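You operate a simulated robot arm through the tools that you are given. There is no shell and no other tool.

The job below is to be done with a simulated robot arm. You get a single attempt, and the scene is never put back.

TASK
Clamp the batteries in the small tray with the yellow bar.
Fine: both wing nuts end across the bar; the links stay on.

The check looks at the end state, three seconds after you hand in, the way a careful person would. Anything else that was tipped, shoved, dropped, spilled or broken makes it a failure.

THE ROBOT
A 7-joint arm with a two-finger parallel gripper, fixed in place. Base frame: the origin is on the floor under the middle of its stand, x ahead of it, y to its left, z up; the work surface is at about z = 950. Units: mm, rad, N and s.
It reaches about 1479 mm from its shoulder. Its first joint turns from -2.897 to 2.897 rad. Payload 4.4 kg.
The TCP is the grasp point between the finger pads, 23 mm short of the fingertips. In the tool frame z runs along the fingers and y along their closing line. Largest opening 94 mm; finger width 38, thickness 10; the body of the gripper, 54 by 96 mm, starts 39 mm behind the TCP.
Orientation is told as [roll, pitch, yaw] about the base's x, y, z axes, in that order, counted from this pose: with the fingers straight down and closing along the base's y, the tool's x points along the base's -x, its y along +y and its z along -z.

THE INTERFACE
- The arm moves only by the tool drive_tool. Its argument "increments" is a list of rows, each an object of numbers (a shift or turn left out is 0, a gripper value left out holds the last): "dx", "dy", "dz": the shift along the tool's x, y, z in mm; "ax", "ay", "az": the turn, a rotation vector about the tool's x, y, z in degrees; "claw": the opening, from 0 (shut) to 1 (fully open). In form: [{"dx": .., "dy": .., "dz": .., "ax": .., "ay": .., "az": .., "claw": ..}, ...]. A call has 1 to 20 rows; each row shifts and turns the commanded pose from where the row before left it, along the tool's axes as they then stand. A row lasts 0.2 s, in which the tool goes at most 50 mm and 0.15 rad; a call with a longer step from one row to the next is refused whole, and so is a gripper value outside its range. Where a pose cannot be reached the arm comes as near as it can. A force on the tool above 40 N (or 10 N above the force at the start of the call, whichever is more), or a blocked arm, ends the call early, and 0.2 s more pass. Each finger travels about 72 mm/s and halts on what it meets, pressing with about 25 N; the grip force reading is that of the motor and also rises with nothing between the fingers. The clock runs only during rows and for 0.2 s after the last one: add rows that do not move to give the fingers time. The reply holds the time, the measured pose of the TCP, the force on the tool along the base axes, the opening and the grip force, in the units named above and with some noise, with the torque about the TCP (base axes, N m) and any sound that the robot's microphone picked up.
- Cameras (640 x 400 px; columns grow to the right, rows downward): "scene" is fixed at [51.1, -653.3, 1772.4]; the picture's right is [0.61, -0.79, 0.00], its down [-0.44, -0.34, -0.83] and it looks along [0.66, 0.51, -0.56] (base axes); focal length 373 px, centre (320, 200). "wrist" rides on the gripper at [86, 16, -75] in the tool frame; the picture's right is [-0.18, 0.98, 0.00], its down [-0.58, -0.11, -0.81] and it looks along [-0.79, -0.15, 0.59] (tool axes); focal length 243 px, centre (320, 200).
- grab_frame(camera): a new picture of that camera. It takes no simulated time.
- pixel_to_xyz(camera, pixels): for up to 12 pixels [column, row] of the newest picture of that camera ("zoom" is the newest enlarged one), the place [x, y, z] in the base frame of the surface seen there, good to about 2 mm. It takes no simulated time.
- zoom(camera, box): a new picture of the part [left, top, right, bottom] of that camera's present view, enlarged. It takes no simulated time.
- close_job(): hands the job in; it is judged then, once.

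Leave the gripper open and the arm clear of the work at the hand-in unless told otherwise.

The tools are called after "Emit:" as name(argument=value, ...) on one line, values as JSON. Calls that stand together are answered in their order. drive_tool: Moves the arm, as the interface text tells. Its arguments: {"type":"object","properties":{"increments":{"type":"array","items":{"type":"object","properties":{"dx":{"type":"number"},"dy":{"type":"number"},"dz":{"type":"number"},"ax":{"type":"number"},"ay":{"type":"number"},"az":{"type":"number"},"claw":{"type":"number"}}}}},"required":["increments"]} The other tools are called the same way: grab_frame (camera) takes a picture; pixel_to_xyz (camera, pixels) gives the place of the surface under pixels of a picture; zoom (camera, box) takes an enlarged picture of a part of a camera's view; close_job () hands the job in.

At the start:

```text
time_s: 0.0
position: [848.2, -188.9, 1340.6]
orientation: [0.0, -0.001, 0.0]
ft_force: [-0.2, -0.4, -0.1]
ft_torque: [0.0, -0.01, -0.02]
finger_gap: 94.1
finger_force: 0.1
```

scene: 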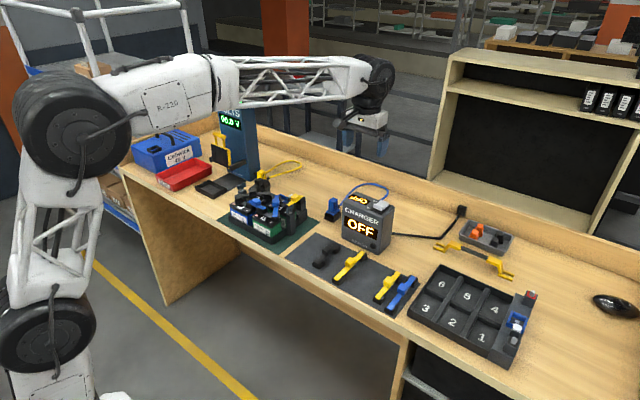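
wrist: 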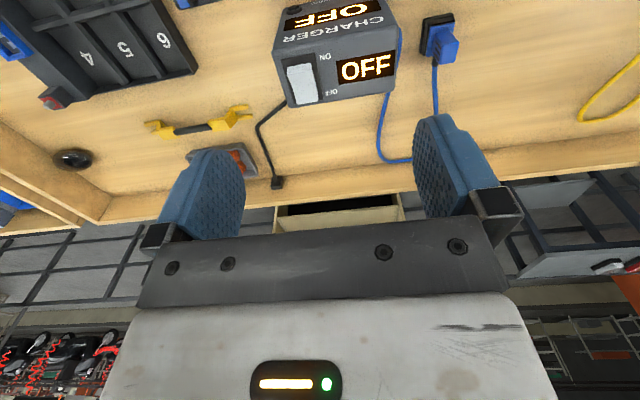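

I start with a look at the bench: the battery tray around pixel (265,215) and the bars around (350,265), (390,285), (405,295). I take enlarged views of both.

Emit:
zoom(camera="scene", box=[210, 160, 330, 250])

Emit:
zoom(camera="scene", box=[280, 220, 430, 325])

Emit:
zoom(camera="scene", box=[400, 200, 560, 380])

Emit:
zoom(camera="scene", box=[120, 90, 310, 230])

```text
4.44 times, centred on (270, 205) of scene
```

zoom: 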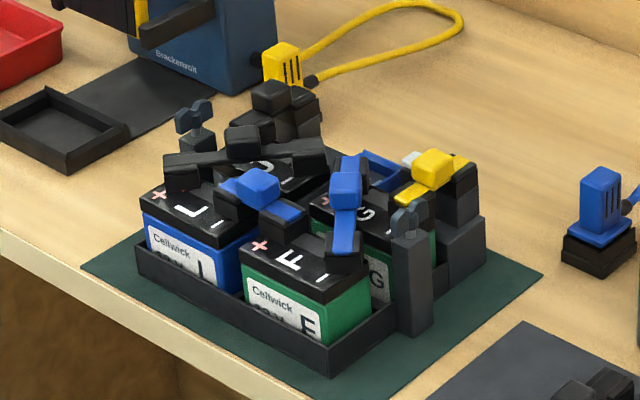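

```text
3.81 times, centred on (355, 272) of scene
```

zoom: 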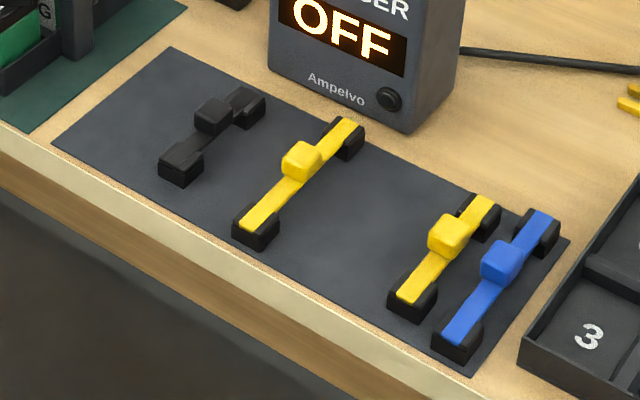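

```text
2.22 times, centred on (480, 290) of scene
```

zoom: 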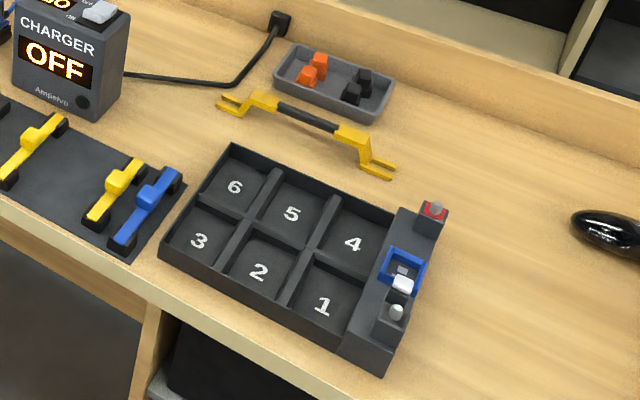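

```text
2.86 times, centred on (215, 160) of scene
```

zoom: 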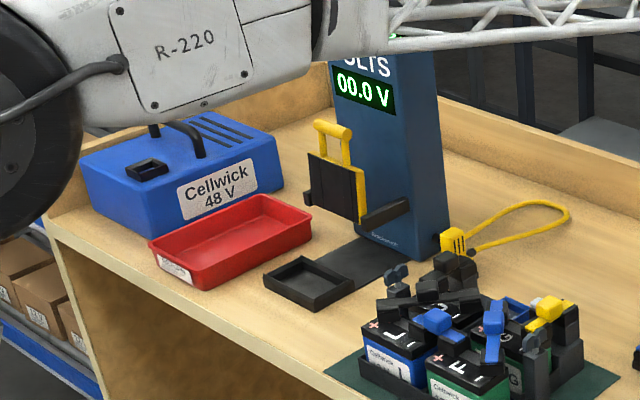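

The small tray holds four batteries with links on them, and two wing-nut posts stand at its ends, at about scene (247,186) and (286,207). The yellow forked bar lies at about (475,260). I measure points on the posts, the tray and the bar.

Emit:
zoom(camera="scene", box=[230, 165, 314, 245])

Emit:
zoom(camera="scene", box=[425, 215, 525, 295])

```text
5.00 times, centred on (272, 205) of scene
```

zoom: 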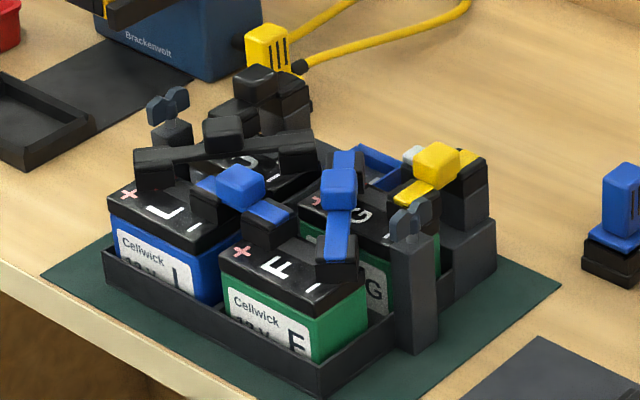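

```text
5.00 times, centred on (475, 255) of scene
```

zoom: 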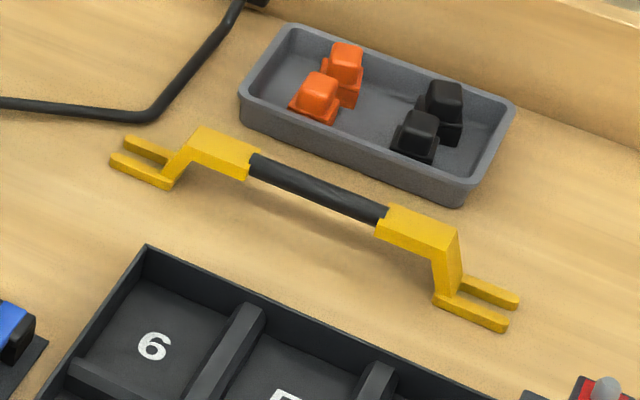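

The bar is a bridge with a black grip in the middle and forks at its feet that open outward. I measure it in this enlarged picture, and the tray points in the scene picture.

Emit:
pixel_to_xyz(camera="zoom", pixels=[[128, 138], [114, 158], [170, 183], [205, 133], [250, 160], [318, 185], [384, 215], [455, 238], [440, 300], [505, 325], [515, 300], [215, 150]])

Emit:
zoom(camera="scene", box=[240, 175, 304, 215])

```text
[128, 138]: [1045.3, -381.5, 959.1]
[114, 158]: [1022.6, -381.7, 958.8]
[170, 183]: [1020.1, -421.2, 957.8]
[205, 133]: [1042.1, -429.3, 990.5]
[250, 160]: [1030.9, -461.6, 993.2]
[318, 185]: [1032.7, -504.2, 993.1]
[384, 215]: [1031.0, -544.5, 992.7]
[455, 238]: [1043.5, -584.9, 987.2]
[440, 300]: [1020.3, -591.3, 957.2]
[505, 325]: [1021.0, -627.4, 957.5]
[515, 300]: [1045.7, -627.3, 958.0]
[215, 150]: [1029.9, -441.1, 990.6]
```

```text
10.00 times, centred on (272, 195) of scene
```

zoom: 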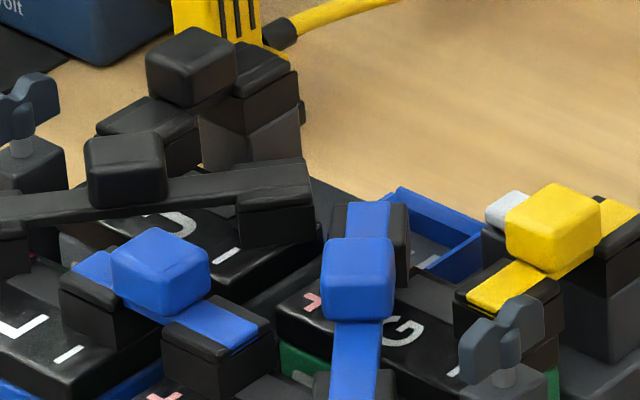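

The bar lies along base y, centred near (1033, -504), with the grip top at z≈993 and the forks at z≈958. Next I measure the posts and the links.

Emit:
pixel_to_xyz(camera="zoom", pixels=[[15, 105], [38, 85], [22, 148], [30, 165], [480, 340], [525, 315], [505, 375], [500, 395], [125, 150], [160, 250], [360, 260], [550, 215]])

Emit:
zoom(camera="scene", box=[236, 175, 268, 195])

Emit:
zoom(camera="scene", box=[270, 190, 326, 240])

```text
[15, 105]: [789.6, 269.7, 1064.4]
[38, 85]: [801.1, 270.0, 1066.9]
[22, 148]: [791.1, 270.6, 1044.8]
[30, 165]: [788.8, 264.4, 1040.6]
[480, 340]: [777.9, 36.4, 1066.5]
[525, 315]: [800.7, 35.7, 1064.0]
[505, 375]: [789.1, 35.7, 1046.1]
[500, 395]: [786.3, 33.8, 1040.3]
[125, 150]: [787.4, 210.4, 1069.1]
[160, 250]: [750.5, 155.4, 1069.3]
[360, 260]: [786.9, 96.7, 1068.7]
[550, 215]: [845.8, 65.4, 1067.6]
```

```text
16.00 times, centred on (252, 185) of scene
```

zoom: 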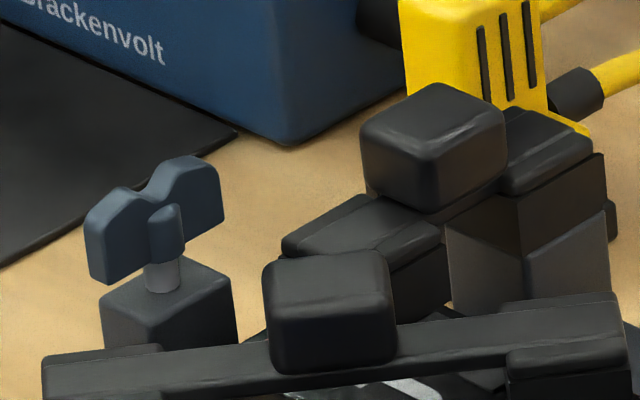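

```text
8.00 times, centred on (298, 215) of scene
```

zoom: 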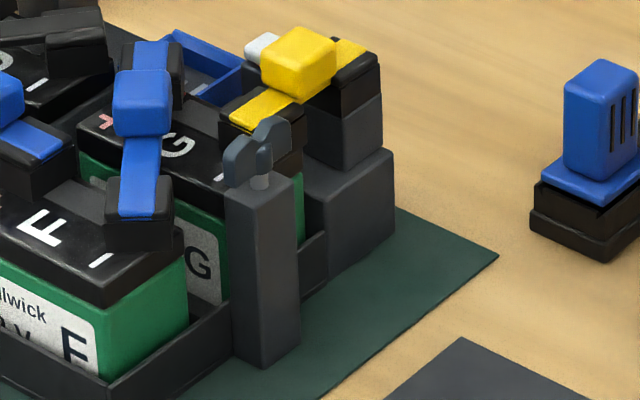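

Both wing nuts now stand with their wings along base x, at about (790,270) and (789,36), so across the future bar, which will lie along y. They have to be turned along y before the forks can drop over them. I check the tall tester and some other heights before I move the camera over the tray.

Emit:
grab_frame(camera="scene")

Emit:
pixel_to_xyz(camera="scene", pixels=[[240, 112], [250, 160], [224, 132], [215, 165], [262, 175], [272, 183], [297, 200], [360, 195], [375, 205], [290, 165], [365, 225], [332, 207]])

```text
taken
```

scene: 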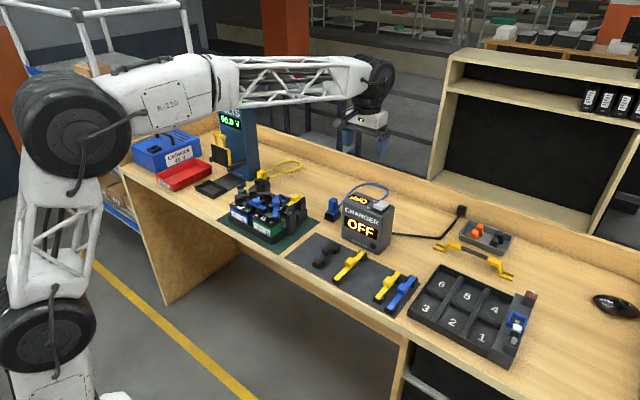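

```text
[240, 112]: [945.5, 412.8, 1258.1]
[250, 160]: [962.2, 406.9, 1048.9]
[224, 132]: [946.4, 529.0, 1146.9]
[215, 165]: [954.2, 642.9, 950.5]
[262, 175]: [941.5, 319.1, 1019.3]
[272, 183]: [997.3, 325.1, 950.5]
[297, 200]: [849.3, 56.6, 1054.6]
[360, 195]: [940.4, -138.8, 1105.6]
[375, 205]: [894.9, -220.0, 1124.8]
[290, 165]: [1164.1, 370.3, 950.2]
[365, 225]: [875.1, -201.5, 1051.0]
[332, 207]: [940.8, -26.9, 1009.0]
```

The tester tower reaches about z≈1280 at (945,413), well away from my path. I move the camera over the tray, with the TCP going to about (746,162,1300).

Emit:
drive_tool(increments=[{"dx": 10, "dy": 35, "dz": 4}, {"dx": 10, "dy": 35, "dz": 4}, {"dx": 10, "dy": 35, "dz": 4}, {"dx": 10, "dy": 35, "dz": 4}, {"dx": 10, "dy": 35, "dz": 4}, {"dx": 10, "dy": 35, "dz": 4}, {"dx": 10, "dy": 35, "dz": 4}, {"dx": 10, "dy": 35, "dz": 4}, {"dx": 10, "dy": 35, "dz": 4}, {"dx": 10, "dy": 35, "dz": 4}, {}, {}])

Emit:
grab_frame(camera="wrist")

Emit:
grab_frame(camera="scene")

```text
time_s: 2.6
position: [748.2, 160.5, 1301.1]
orientation: [-0.001, -0.002, -0.001]
ft_force: [0.0, -0.4, 0.4]
ft_torque: [0.05, 0.0, 0.02]
finger_gap: 93.8
finger_force: 0.0
```

```text
taken
```

wrist: 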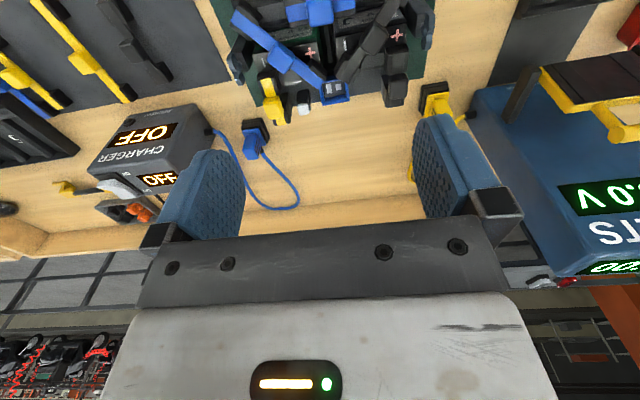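

```text
taken
```

scene: 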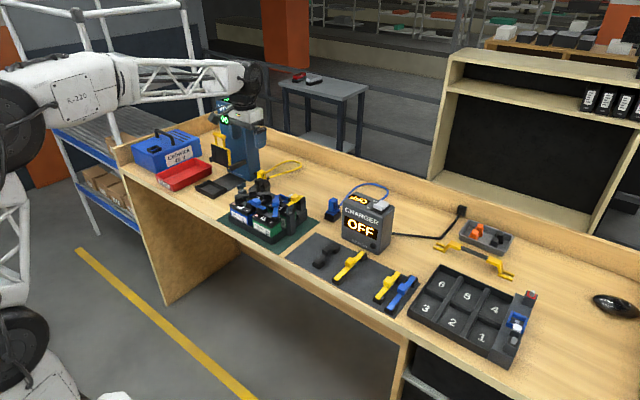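

The tray sits at the top edge of the wrist picture, so I back off 150 mm toward the base.

Emit:
drive_tool(increments=[{"dx": 37}, {"dx": 37}, {"dx": 37}, {"dx": 37}, {}, {}])

Emit:
grab_frame(camera="wrist")

Emit:
zoom(camera="wrist", box=[200, 0, 456, 160])

```text
time_s: 4.0
position: [600.8, 161.5, 1300.0]
orientation: [0.0, 0.0, 0.0]
ft_force: [0.9, 0.1, -0.4]
ft_torque: [-0.01, 0.01, 0.04]
finger_gap: 94.0
finger_force: 0.1
```

```text
taken
```

wrist: 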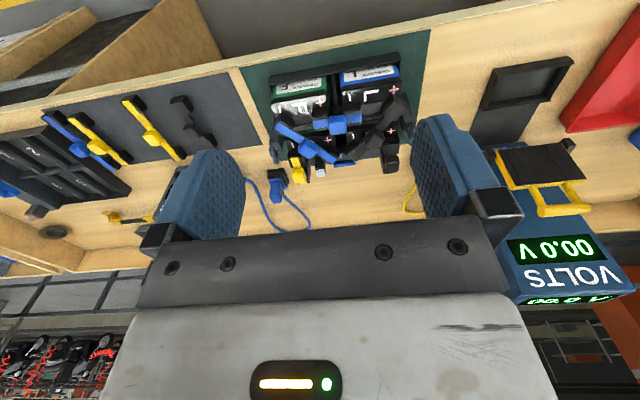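

```text
2.50 times, centred on (328, 80) of wrist
```

zoom: 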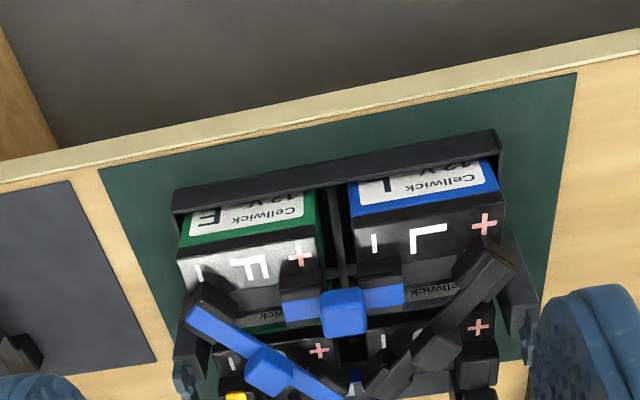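

Now the tray is partly hidden by perspective and the fingers. I go forward 75 mm for a steeper view.

Emit:
drive_tool(increments=[{"dx": -38}, {"dx": -38}, {}, {}])

Emit:
zoom(camera="wrist", box=[200, 0, 456, 160])

```text
time_s: 5.0
position: [676.9, 159.6, 1301.2]
orientation: [-0.002, 0.0, -0.001]
ft_force: [0.2, 0.5, -0.7]
ft_torque: [0.01, -0.02, 0.01]
finger_gap: 93.9
finger_force: 0.0
```

```text
2.50 times, centred on (328, 80) of wrist
```

zoom: 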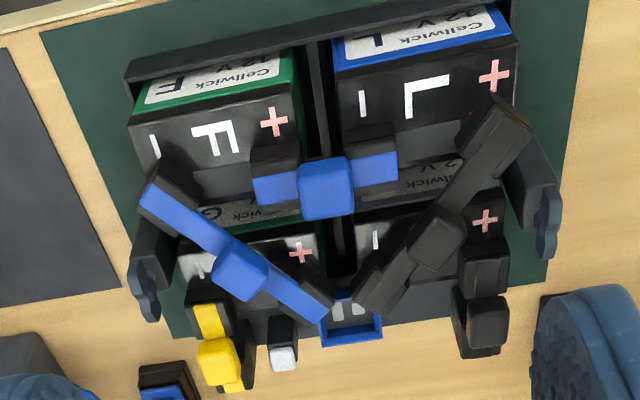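

Clear view: the nuts are at zoom (145,285) and (548,225). I measure nut wings, links and post tops here.

Emit:
pixel_to_xyz(camera="zoom", pixels=[[137, 270], [150, 312], [545, 195], [548, 250], [150, 245], [535, 180], [240, 270], [437, 238], [325, 190], [165, 205], [315, 310], [505, 125]])

Emit:
zoom(camera="wrist", box=[240, 70, 304, 134])

Emit:
zoom(camera="wrist", box=[380, 40, 444, 110])

```text
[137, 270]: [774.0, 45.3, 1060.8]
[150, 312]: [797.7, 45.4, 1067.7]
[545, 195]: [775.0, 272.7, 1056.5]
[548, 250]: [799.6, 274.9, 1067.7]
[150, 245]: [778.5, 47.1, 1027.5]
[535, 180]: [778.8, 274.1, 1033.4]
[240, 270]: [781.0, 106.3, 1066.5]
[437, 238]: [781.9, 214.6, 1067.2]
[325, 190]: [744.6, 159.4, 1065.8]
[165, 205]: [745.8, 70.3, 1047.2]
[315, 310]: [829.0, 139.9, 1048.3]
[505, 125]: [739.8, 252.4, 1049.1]
```

```text
6.25 times, centred on (272, 102) of wrist
```

zoom: 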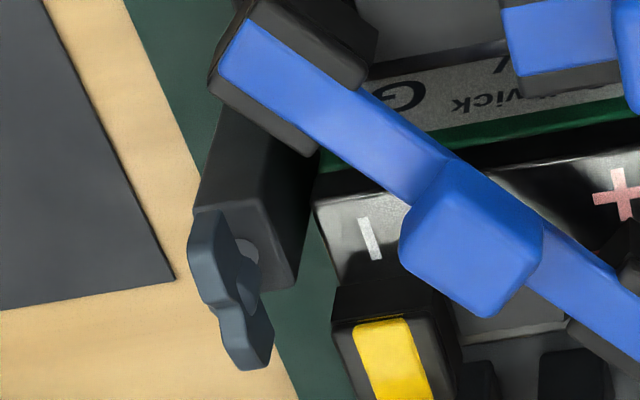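

```text
5.71 times, centred on (412, 75) of wrist
```

zoom: 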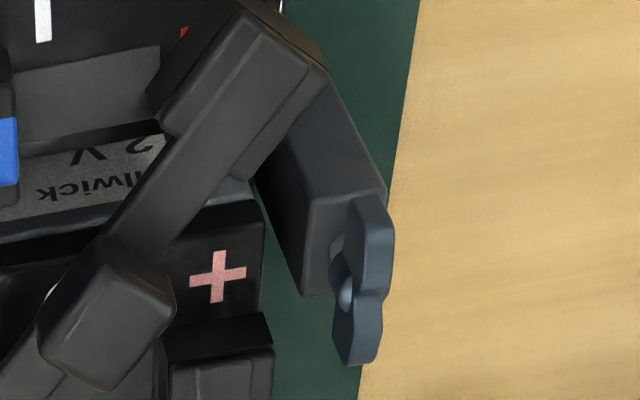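

The wing faces read y≈36 from one side and y≈45 from the other on the right nut, so the wing is about 9 mm thick with its centre near y≈40.5. I go down to about (790,40,1160), still 70 mm above everything, for a close look.

Emit:
drive_tool(increments=[{"dx": -19, "dy": -20, "dz": 23.5}, {"dx": -19, "dy": -20, "dz": 23.5}, {"dx": -19, "dy": -20, "dz": 23.5}, {"dx": -19, "dy": -20, "dz": 23.5}, {"dx": -19, "dy": -20, "dz": 23.5}, {"dx": -18, "dy": -20, "dz": 23.5}, {}, {}])

Emit:
grab_frame(camera="wrist")

Emit:
zoom(camera="wrist", box=[240, 20, 400, 120])

```text
time_s: 6.8
position: [787.6, 42.3, 1158.8]
orientation: [-0.001, 0.001, 0.0]
ft_force: [0.7, -0.3, -1.1]
ft_torque: [-0.02, 0.02, 0.01]
finger_gap: 94.1
finger_force: 0.2
```

```text
taken
```

wrist: 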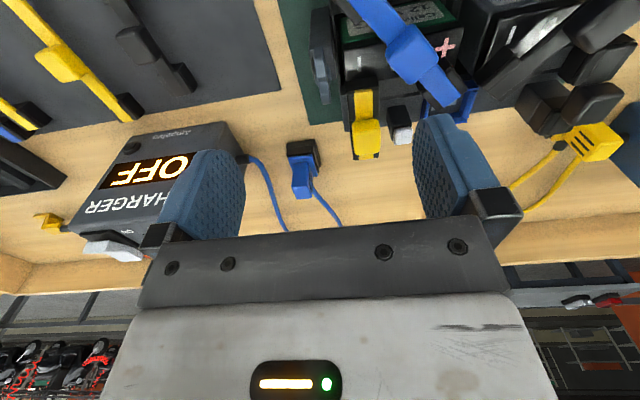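

```text
4.00 times, centred on (320, 70) of wrist
```

zoom: 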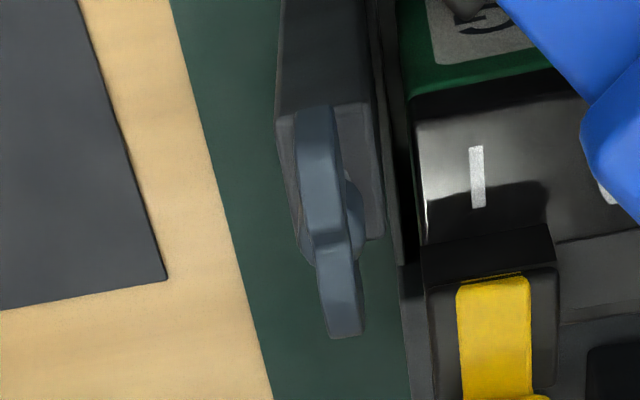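

Good view. I measure the wing ends, the wing edges and the corners of the post top.

Emit:
pixel_to_xyz(camera="zoom", pixels=[[318, 112], [305, 150], [335, 150], [330, 240], [312, 235], [345, 325], [330, 290], [355, 290], [283, 120], [366, 112], [380, 232], [365, 180]])

Emit:
pixel_to_xyz(camera="wrist", pixels=[[405, 50], [365, 135], [432, 80], [362, 80], [400, 130], [385, 12]])

```text
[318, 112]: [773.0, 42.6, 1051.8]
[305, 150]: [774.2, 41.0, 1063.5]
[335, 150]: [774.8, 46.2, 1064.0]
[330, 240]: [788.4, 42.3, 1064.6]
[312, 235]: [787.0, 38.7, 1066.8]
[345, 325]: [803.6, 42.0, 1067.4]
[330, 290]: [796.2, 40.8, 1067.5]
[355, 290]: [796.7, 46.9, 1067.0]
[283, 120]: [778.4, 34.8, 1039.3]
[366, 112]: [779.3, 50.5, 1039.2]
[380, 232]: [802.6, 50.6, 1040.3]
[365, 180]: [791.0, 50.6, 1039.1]
```

```text
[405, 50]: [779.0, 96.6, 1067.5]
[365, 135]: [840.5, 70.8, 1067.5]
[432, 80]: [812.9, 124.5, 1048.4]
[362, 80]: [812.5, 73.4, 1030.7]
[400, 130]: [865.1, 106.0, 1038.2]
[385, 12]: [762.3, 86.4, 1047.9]
```

Right nut: wing x≈772–805, y≈38.5–47, z≈1046–1068, centre ≈ (789, 42.6), on a post with its top at z≈1040. The nearest tall things are the blue link handle at y≥86 and the yellow one at x≥828. I narrow the fingers to 0.4 and lower to TCP z≈1075, which puts the tips at 1052.

Emit:
drive_tool(increments=[{"claw": 0.4, "dx": -1.4}, {"claw": 0.4}, {"claw": 0.4}, {"dz": 20}, {"dz": 20}, {"dz": 15}, {}, {}])

Emit:
grab_frame(camera="wrist")

Emit:
zoom(camera="scene", box=[230, 150, 340, 240])

```text
time_s: 8.6
position: [789.5, 41.2, 1103.8]
orientation: [0.001, 0.0, 0.001]
ft_force: [-0.1, 0.8, -0.5]
ft_torque: [0.01, -0.02, -0.01]
finger_gap: 37.8
finger_force: 0.0
```

```text
taken
```

wrist: 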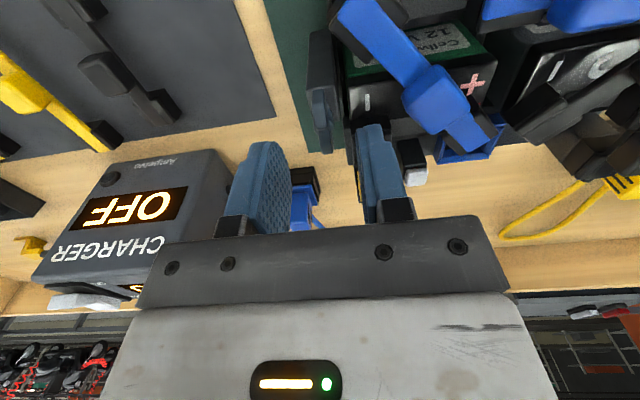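

```text
4.44 times, centred on (285, 195) of scene
```

zoom: 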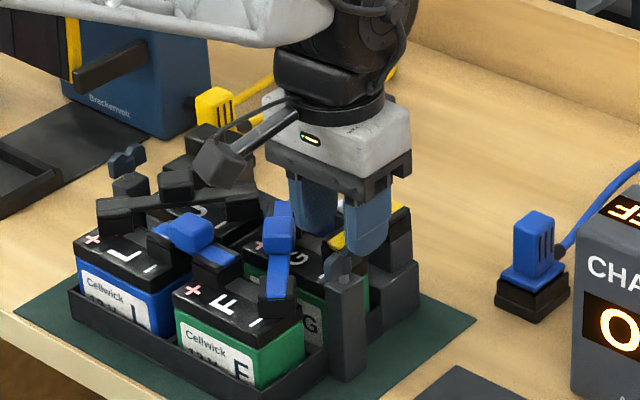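

The fingers straddle the nut. I go down the last 29 mm in small steps.

Emit:
drive_tool(increments=[{"dz": 10}, {"dz": 10}, {"dz": 9}, {}, {}])

Emit:
zoom(camera="scene", box=[255, 175, 325, 235])

Emit:
grab_frame(camera="wrist")

```text
time_s: 9.8
position: [789.8, 41.2, 1075.7]
orientation: [0.0, 0.0, -0.001]
ft_force: [0.2, -0.4, -0.2]
ft_torque: [0.01, 0.02, 0.0]
finger_gap: 37.5
finger_force: 0.0
```

```text
6.67 times, centred on (290, 205) of scene
```

zoom: 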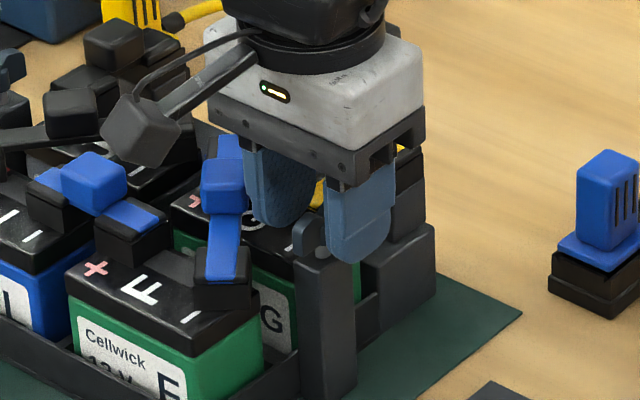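

```text
taken
```

wrist: 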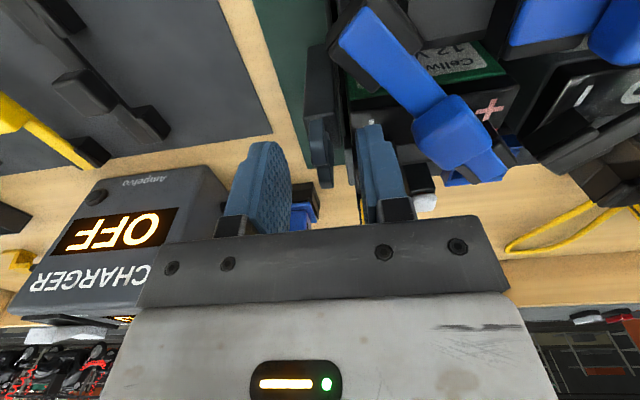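

The nut stands between the fingers. I shift 1 mm in +y to centre it and then close gently, watching the force.

Emit:
drive_tool(increments=[{"dy": 1.0}, {"claw": 0.2}, {}, {"claw": 0.0}, {}, {}])

Emit:
zoom(camera="scene", box=[255, 175, 325, 235])

```text
time_s: 11.2
position: [790.0, 41.9, 1074.2]
orientation: [0.0, 0.001, 0.0]
ft_force: [-0.3, 8.9, -0.4]
ft_torque: [0.11, 0.01, 0.01]
finger_gap: 6.5
finger_force: 25.0
```

```text
6.67 times, centred on (290, 205) of scene
```

zoom: 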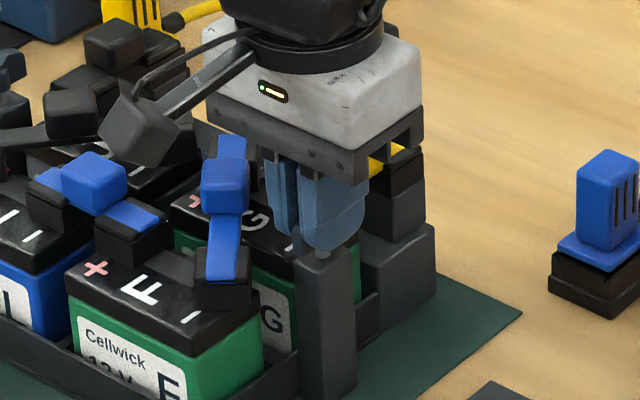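

The gap is 6.5 mm, which is the nut's wing, with 8.9 N of side force pushing me toward +y. I follow it by 0.8 mm to relax it.

Emit:
drive_tool(increments=[{"dy": 0.8}, {}])

```text
time_s: 11.8
position: [790.0, 42.3, 1075.4]
orientation: [0.0, 0.0, -0.001]
ft_force: [2.4, -0.3, -1.9]
ft_torque: [0.01, -0.35, 0.0]
finger_gap: 6.3
finger_force: 25.6
```

The side force is gone, so the nut axis is at y≈42.5. Now a trial turn of 16° counter-clockwise seen from above (negative az), watching the torque.

Emit:
drive_tool(increments=[{"az": -8}, {"az": -8}, {}])

Emit:
zoom(camera="scene", box=[255, 175, 325, 235])

```text
time_s: 12.6
position: [789.7, 42.7, 1074.9]
orientation: [-0.001, 0.0, 0.281]
ft_force: [1.4, -9.0, 0.3]
ft_torque: [-0.17, 0.3, 0.0]
finger_gap: 6.3
finger_force: 25.2
```

```text
6.67 times, centred on (290, 205) of scene
```

zoom: 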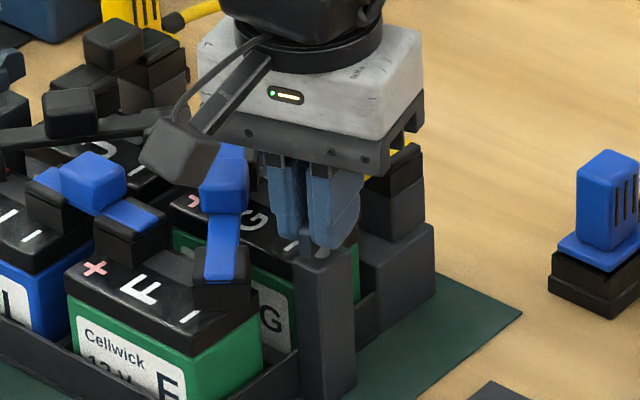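

The nut turns freely with no torque about z. The side force is −9 N in y, still small. I continue in chunks with a small −y correction (about 0.5 mm).

Emit:
drive_tool(increments=[{"dy": -0.5, "az": -8}, {"az": -8}, {}])

```text
time_s: 13.4
position: [789.3, 42.0, 1075.4]
orientation: [0.0, 0.0, 0.56]
ft_force: [1.6, 4.6, -4.5]
ft_torque: [0.12, -0.11, -0.01]
finger_gap: 6.3
finger_force: 25.2
```

The forces are low. I continue 24° more.

Emit:
drive_tool(increments=[{"az": -8}, {"az": -8}, {"az": -8}, {}])

```text
time_s: 14.4
position: [790.4, 42.8, 1074.9]
orientation: [0.001, 0.0, 0.978]
ft_force: [-0.4, 2.9, -7.9]
ft_torque: [-0.1, 0.12, -0.02]
finger_gap: 6.0
finger_force: 25.0
```

A slight downward pull (−8 N) is showing, otherwise it is fine. I continue to the full 90°.

Emit:
drive_tool(increments=[{"az": -8}, {"az": -8}, {}])

Emit:
drive_tool(increments=[{"az": -8}, {"az": -2}, {}])

Emit:
zoom(camera="scene", box=[255, 175, 325, 235])

Emit:
grab_frame(camera="wrist")

```text
time_s: 15.2
position: [790.5, 43.1, 1074.4]
orientation: [0.0, 0.0, 1.258]
ft_force: [0.5, -4.2, -4.9]
ft_torque: [-0.56, 0.17, 0.01]
finger_gap: 6.1
finger_force: 24.7
```

```text
time_s: 16.0
position: [790.2, 41.8, 1074.9]
orientation: [-0.001, 0.001, 1.431]
ft_force: [-0.1, 0.4, -1.8]
ft_torque: [0.74, -0.1, 0.06]
finger_gap: 6.1
finger_force: 24.5
```

```text
6.67 times, centred on (290, 205) of scene
```

zoom: 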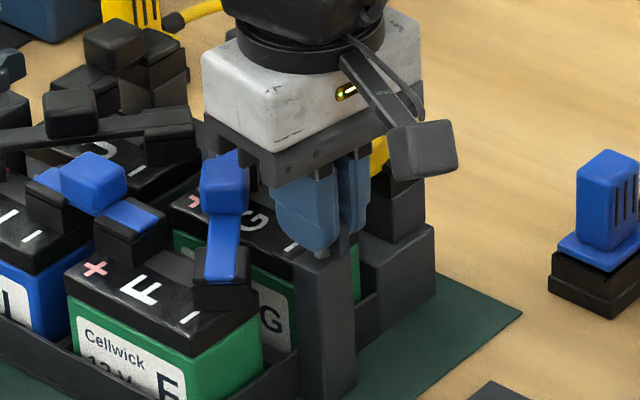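

```text
taken
```

wrist: 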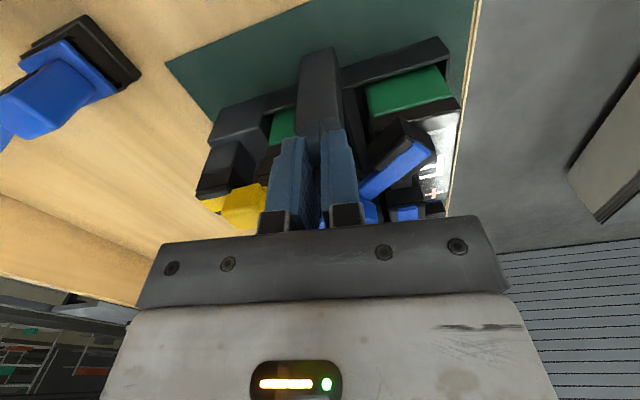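

The yaw is 1.431 rad, or 82°. I add 8° more to reach 90°.

Emit:
drive_tool(increments=[{"az": -8}, {}, {}])

```text
time_s: 16.8
position: [789.8, 42.3, 1074.8]
orientation: [-0.001, 0.001, 1.571]
ft_force: [0.8, 7.7, -2.6]
ft_torque: [0.17, -0.04, -0.15]
finger_gap: 6.2
finger_force: 24.7
```

It is at exactly 90°. I open to 0.3 and lift straight up 90 mm.

Emit:
drive_tool(increments=[{"claw": 0.3}, {}, {}, {"dz": -10}, {"dz": -20}, {"dz": -30}, {"dz": -30}, {}, {}])

Emit:
grab_frame(camera="wrist")

Emit:
zoom(camera="wrist", box=[240, 20, 400, 120])

Emit:
zoom(camera="scene", box=[255, 175, 325, 235])

```text
time_s: 18.8
position: [789.2, 43.3, 1165.9]
orientation: [0.001, -0.002, 1.571]
ft_force: [0.1, 0.7, 1.1]
ft_torque: [-0.04, -0.02, -0.03]
finger_gap: 28.3
finger_force: 0.0
```

```text
taken
```

wrist: 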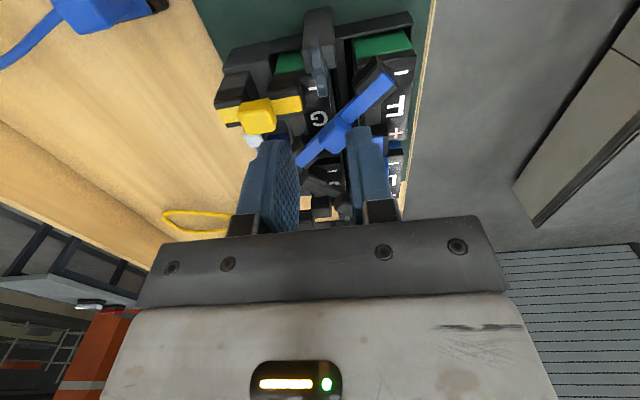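

```text
4.00 times, centred on (320, 70) of wrist
```

zoom: 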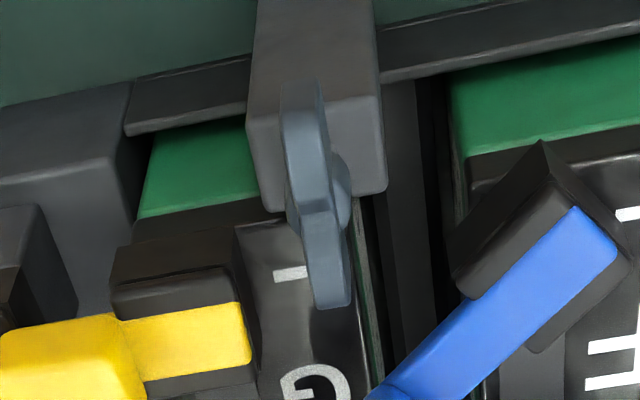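

```text
6.67 times, centred on (290, 205) of scene
```

zoom: 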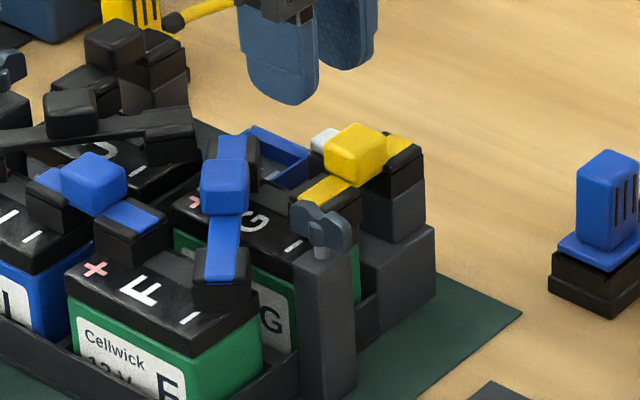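

The right nut now lies along y. I measure its ends to check its angle and centre.

Emit:
zoom(camera="wrist", box=[240, 20, 400, 120])

Emit:
pixel_to_xyz(camera="zoom", pixels=[[297, 85], [290, 120], [318, 120], [313, 205], [328, 205], [315, 230], [340, 230], [322, 290], [345, 290], [335, 303], [300, 85], [378, 180]])

```text
4.00 times, centred on (320, 70) of wrist
```

zoom: 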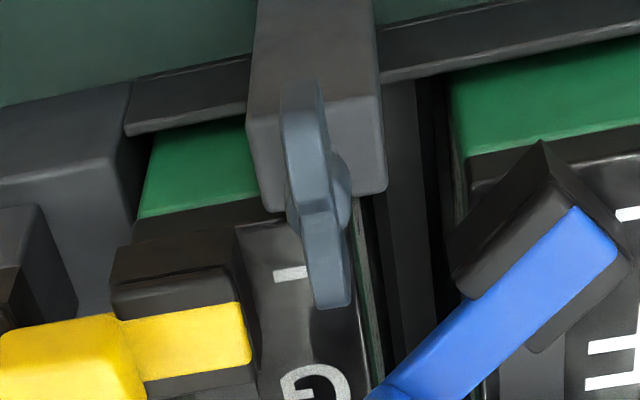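

```text
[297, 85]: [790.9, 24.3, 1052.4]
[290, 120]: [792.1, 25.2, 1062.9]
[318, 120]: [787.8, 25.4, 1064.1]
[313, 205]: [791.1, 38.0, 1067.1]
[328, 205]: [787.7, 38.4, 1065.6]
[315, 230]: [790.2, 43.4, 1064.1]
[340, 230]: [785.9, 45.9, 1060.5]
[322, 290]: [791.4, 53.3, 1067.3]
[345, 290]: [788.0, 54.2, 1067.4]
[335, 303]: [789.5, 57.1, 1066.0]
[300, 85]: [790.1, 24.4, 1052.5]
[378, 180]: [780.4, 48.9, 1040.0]
```

The right nut is good: centre ≈ (789.8, 41.5), wings along y. Next I turn the wrist back to yaw 0 and move to the left nut near (789.5, 273) at the same safe height.

Emit:
drive_tool(increments=[{"az": 8.2}, {"az": 8.2}, {"az": 8.2}, {"az": 8.2}, {"az": 8.2}, {"az": 8.2}, {"az": 8.2}, {"az": 8.2}, {"az": 8.2}, {"az": 8.2}, {"az": 8.0}, {"dy": 38}, {"dy": 38}, {"dy": 38}, {"dy": 38}, {"dy": 38}, {"dy": 39}, {}, {}])

Emit:
grab_frame(camera="wrist")

Emit:
zoom(camera="wrist", box=[240, 20, 400, 120])

```text
time_s: 22.8
position: [789.7, 269.7, 1165.3]
orientation: [0.0, 0.0, 0.0]
ft_force: [-0.1, 0.5, -0.2]
ft_torque: [-0.04, -0.01, -0.01]
finger_gap: 28.3
finger_force: 0.1
```

```text
taken
```

wrist: 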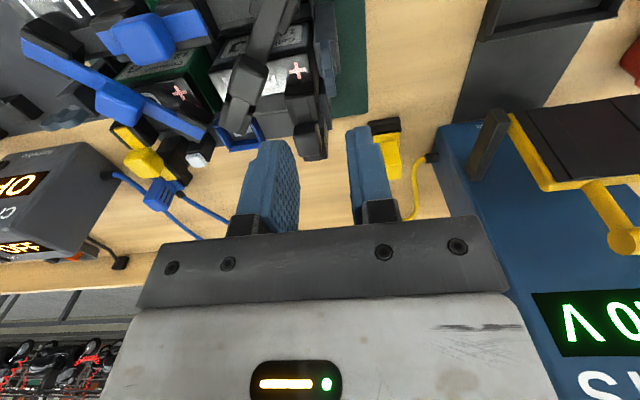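

```text
4.00 times, centred on (320, 70) of wrist
```

zoom: 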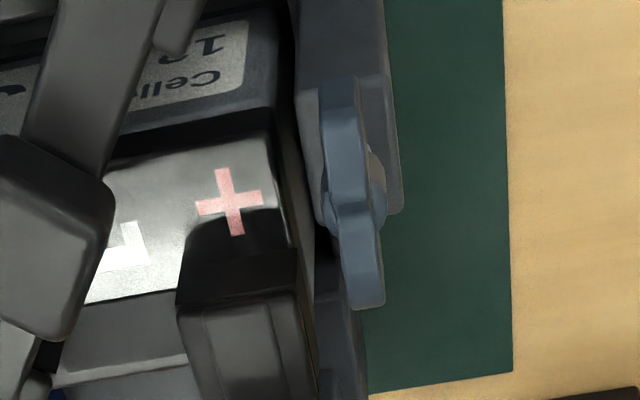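

I measure the left nut's wing and the black parts near it.

Emit:
pixel_to_xyz(camera="zoom", pixels=[[337, 82], [325, 115], [352, 115], [340, 200], [360, 200], [350, 225], [350, 285], [378, 285], [365, 303], [395, 205], [55, 230], [240, 320]])

Emit:
pixel_to_xyz(camera="wrist", pixels=[[245, 70], [310, 140], [300, 85], [290, 10], [235, 120], [305, 120]])

```text
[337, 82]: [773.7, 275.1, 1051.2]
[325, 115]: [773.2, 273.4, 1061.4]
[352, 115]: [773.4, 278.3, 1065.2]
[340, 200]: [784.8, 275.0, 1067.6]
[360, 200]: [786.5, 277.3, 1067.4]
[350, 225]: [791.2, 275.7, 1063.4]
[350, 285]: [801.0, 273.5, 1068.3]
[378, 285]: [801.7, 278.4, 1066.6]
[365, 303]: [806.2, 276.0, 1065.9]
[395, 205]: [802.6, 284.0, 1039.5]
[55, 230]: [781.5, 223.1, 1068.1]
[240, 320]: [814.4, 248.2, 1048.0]
```

```text
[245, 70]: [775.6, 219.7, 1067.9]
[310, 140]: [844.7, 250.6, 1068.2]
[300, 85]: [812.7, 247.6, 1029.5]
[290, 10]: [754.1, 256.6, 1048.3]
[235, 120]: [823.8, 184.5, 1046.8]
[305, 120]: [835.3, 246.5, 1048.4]
```

Left nut: centre ≈ (789.8, 275.7), thickness about 6 mm. I check the edges of the black handle and the black block beside it, since the bar's legs must fit there later.

Emit:
pixel_to_xyz(camera="zoom", pixels=[[240, 258], [240, 295], [240, 306], [190, 320], [290, 320], [305, 330], [110, 195], [95, 280], [60, 330], [10, 150], [100, 185], [270, 145]])

Emit:
zoom(camera="wrist", box=[190, 0, 350, 100])

```text
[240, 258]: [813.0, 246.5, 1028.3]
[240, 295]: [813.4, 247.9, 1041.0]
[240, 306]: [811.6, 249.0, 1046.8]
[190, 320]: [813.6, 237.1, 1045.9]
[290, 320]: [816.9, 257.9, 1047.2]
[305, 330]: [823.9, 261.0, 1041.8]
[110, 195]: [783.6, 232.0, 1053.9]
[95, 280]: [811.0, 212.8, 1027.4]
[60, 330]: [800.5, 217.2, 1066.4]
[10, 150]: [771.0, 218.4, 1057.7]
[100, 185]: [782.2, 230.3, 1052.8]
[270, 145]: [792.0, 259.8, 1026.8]
```

```text
4.00 times, centred on (270, 50) of wrist
```

zoom: 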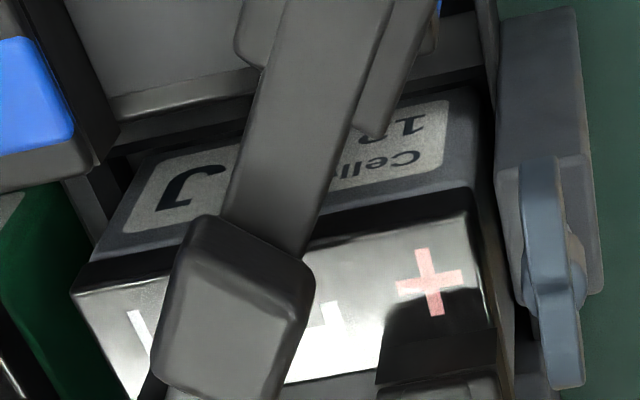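

Clearances are fine: the handle edge is at y≈232 and the block face at x≈812. I shift +5.8 mm in y and lower 89 mm onto the left nut.

Emit:
drive_tool(increments=[{"dy": 5.8}, {"dz": 25}, {"dz": 25}, {"dz": 15}, {"dz": 12}, {"dz": 12}, {}, {}])

Emit:
zoom(camera="scene", box=[220, 150, 290, 210])

Emit:
grab_frame(camera="wrist")

```text
time_s: 24.6
position: [790.7, 277.4, 1075.6]
orientation: [0.002, 0.0, 0.001]
ft_force: [-0.2, 0.4, -0.4]
ft_torque: [0.02, 0.02, 0.05]
finger_gap: 28.0
finger_force: 0.1
```

```text
6.67 times, centred on (255, 180) of scene
```

zoom: 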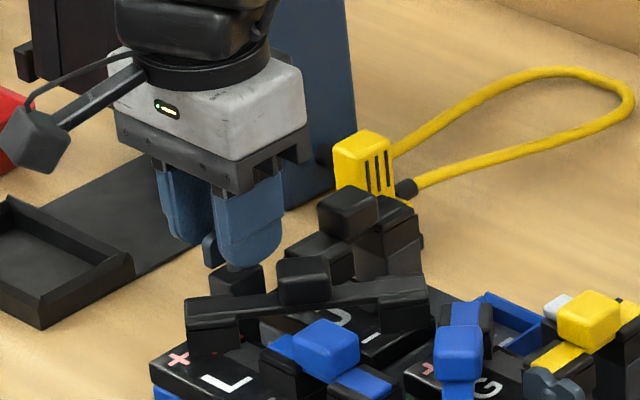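

```text
taken
```

wrist: 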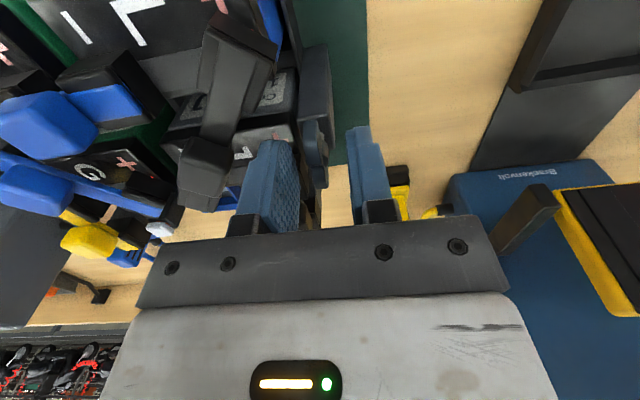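

The measured TCP is (790.7, 277.4) and the nut is at ≈ (789.8, 275.8). I correct by −1.3 mm in y and −0.6 mm in x, then close.

Emit:
drive_tool(increments=[{"dy": -1.3, "dx": 0.6}, {}, {"claw": 0.15}, {}, {"claw": 0.0}, {}, {}])

```text
time_s: 26.2
position: [789.2, 277.1, 1075.8]
orientation: [0.001, 0.001, -0.001]
ft_force: [0.2, 1.7, 0.3]
ft_torque: [0.04, 0.01, 0.01]
finger_gap: 6.4
finger_force: 25.1
```

The grip is on with almost no side force. I turn counter-clockwise in chunks as before.

Emit:
drive_tool(increments=[{"az": -8}, {"az": -8}, {"az": -8}, {}])

Emit:
drive_tool(increments=[{"az": -8}, {"az": -8}, {"az": -8}, {}])

Emit:
drive_tool(increments=[{"az": -8}, {"az": -8}, {"az": -8}, {}])

Emit:
drive_tool(increments=[{"az": -8}, {"az": -8}, {"az": -2}, {}, {}])

```text
time_s: 27.2
position: [789.6, 275.6, 1075.6]
orientation: [0.0, 0.0, 0.42]
ft_force: [-0.1, -4.8, -6.3]
ft_torque: [-0.02, -0.03, 0.03]
finger_gap: 6.2
finger_force: 25.1
```

```text
time_s: 28.2
position: [788.5, 276.0, 1075.8]
orientation: [0.0, 0.002, 0.838]
ft_force: [0.5, -4.1, -7.0]
ft_torque: [-0.07, 0.05, -0.01]
finger_gap: 6.3
finger_force: 25.0
```

```text
time_s: 29.2
position: [789.7, 274.7, 1076.2]
orientation: [0.0, 0.0, 1.259]
ft_force: [-0.1, -3.3, -7.6]
ft_torque: [0.12, -0.03, -0.04]
finger_gap: 5.8
finger_force: 25.5
```

```text
time_s: 30.4
position: [789.7, 276.3, 1076.5]
orientation: [0.0, -0.002, 1.571]
ft_force: [-0.4, -0.7, -5.5]
ft_torque: [-0.03, -0.03, -0.04]
finger_gap: 5.9
finger_force: 25.4
```

It reached 90° with low forces. I release to 0.3, lift 90 mm and look.

Emit:
drive_tool(increments=[{"claw": 0.3}, {}, {}, {"dz": -10}, {"dz": -20}, {"dz": -30}, {"dz": -30}, {}, {}])

Emit:
zoom(camera="wrist", box=[240, 20, 400, 120])

Emit:
pixel_to_xyz(camera="zoom", pixels=[[297, 85], [290, 120], [318, 120], [313, 205], [322, 290], [345, 290], [335, 303]])

Emit:
zoom(camera="scene", box=[220, 150, 320, 230])

```text
time_s: 32.4
position: [789.5, 276.0, 1168.9]
orientation: [0.0, 0.0, 1.571]
ft_force: [0.0, -1.4, -0.1]
ft_torque: [-0.02, -0.01, -0.03]
finger_gap: 28.1
finger_force: 0.0
```

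```text
4.00 times, centred on (320, 70) of wrist
```

zoom: 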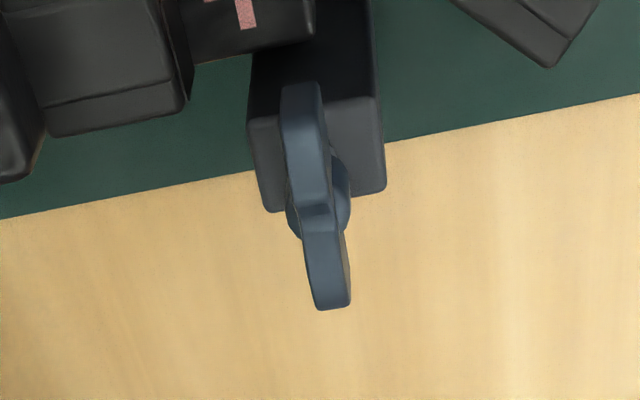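

```text
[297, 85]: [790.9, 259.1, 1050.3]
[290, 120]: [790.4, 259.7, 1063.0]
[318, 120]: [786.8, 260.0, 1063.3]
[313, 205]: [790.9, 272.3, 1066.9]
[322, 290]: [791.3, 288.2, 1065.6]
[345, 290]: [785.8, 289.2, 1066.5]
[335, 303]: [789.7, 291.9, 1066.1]
```

```text
5.00 times, centred on (270, 190) of scene
```

zoom: 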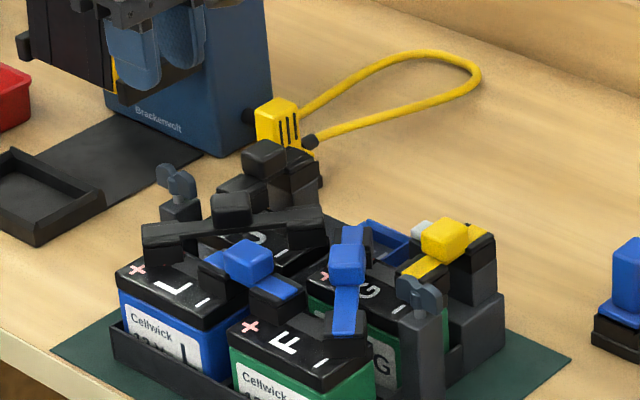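

Both nuts lie along y now, with centres ≈ (789.5, 41.4) and (789.5, 275.9), so the middle is y≈158.7 and the spacing 234.5. Next I raise 100 mm and travel high over to the yellow bar at about (1033,-504).

Emit:
drive_tool(increments=[{"dz": -35}, {"dz": -35}, {"dz": -30}, {"dx": 43.3, "dy": -13.5}, {"dx": 43.3, "dy": -13.5}, {"dx": 43.3, "dy": -13.5}, {"dx": 43.3, "dy": -13.5}, {"dx": 43.3, "dy": -13.5}, {"dx": 43.3, "dy": -13.5}, {"dx": 43.3, "dy": -13.5}, {"dx": 43.3, "dy": -13.5}, {"dx": 43.3, "dy": -13.5}, {}, {}])

Emit:
grab_frame(camera="scene")

```text
time_s: 35.4
position: [912.0, -114.8, 1267.3]
orientation: [0.001, 0.0, 1.571]
ft_force: [0.3, -0.3, -0.2]
ft_torque: [0.01, 0.0, -0.03]
finger_gap: 28.1
finger_force: 0.2
```

```text
taken
```

scene: 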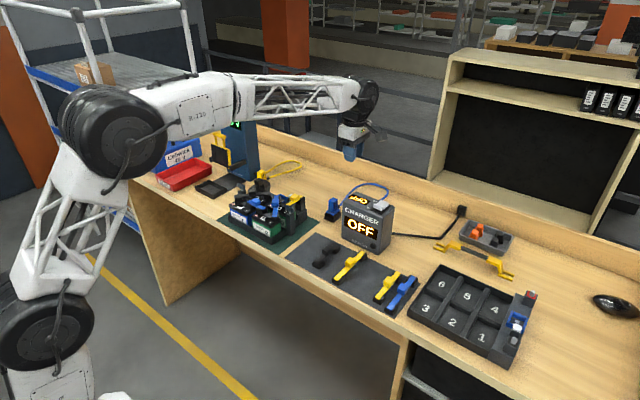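

All clear. I continue the second half to just above the bar.

Emit:
drive_tool(increments=[{"dx": 43.3, "dy": -13.5}, {"dx": 43.3, "dy": -13.5}, {"dx": 43.3, "dy": -13.5}, {"dx": 43.3, "dy": -13.5}, {"dx": 43.3, "dy": -13.5}, {"dx": 43.3, "dy": -13.5}, {"dx": 43.3, "dy": -13.5}, {"dx": 43.3, "dy": -13.5}, {"dx": 43.3, "dy": -13.5}, {"claw": 0.5}, {}, {}])

Emit:
grab_frame(camera="wrist")

Emit:
grab_frame(camera="scene")

```text
time_s: 38.0
position: [1033.7, -503.7, 1264.6]
orientation: [0.0, 0.0, 1.572]
ft_force: [-0.4, -0.2, -0.6]
ft_torque: [0.01, -0.01, 0.0]
finger_gap: 47.0
finger_force: 0.0
```

```text
taken
```

wrist: 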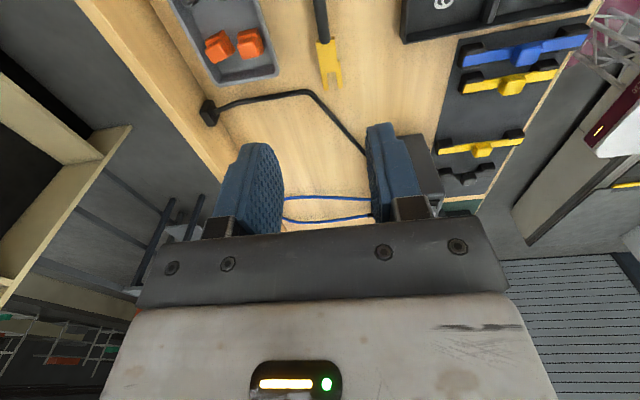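

```text
taken
```

scene: 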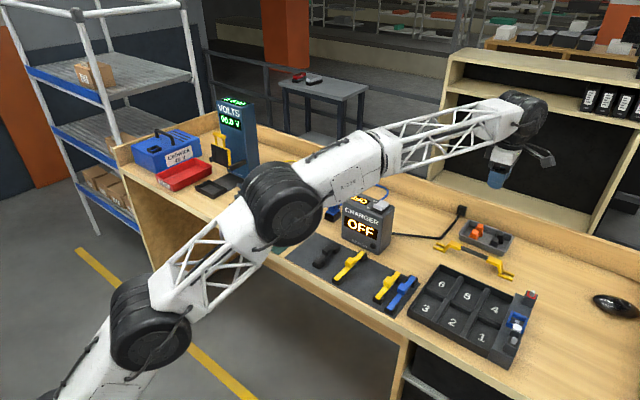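

The far fork is at wrist (330,70). I zoom in to measure the slot.

Emit:
zoom(camera="wrist", box=[280, 0, 400, 100])

Emit:
pixel_to_xyz(camera="wrist", pixels=[[322, 5], [325, 35], [320, 88], [338, 88], [327, 60], [322, 20]])

```text
4.00 times, centred on (340, 50) of wrist
```

zoom: 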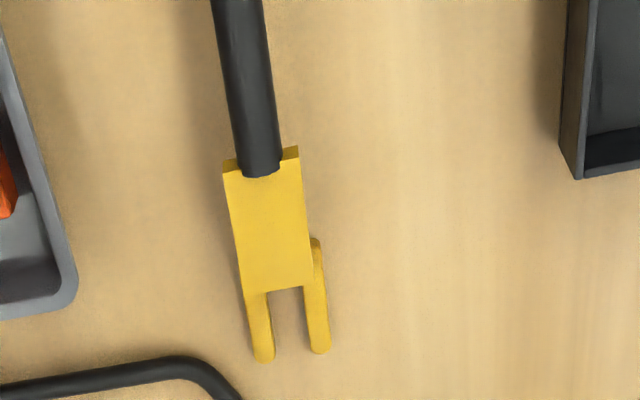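

```text
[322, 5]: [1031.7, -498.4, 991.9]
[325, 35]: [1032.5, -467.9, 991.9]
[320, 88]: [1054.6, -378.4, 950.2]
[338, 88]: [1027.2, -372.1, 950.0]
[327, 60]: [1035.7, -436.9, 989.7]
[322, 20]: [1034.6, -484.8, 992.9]
```

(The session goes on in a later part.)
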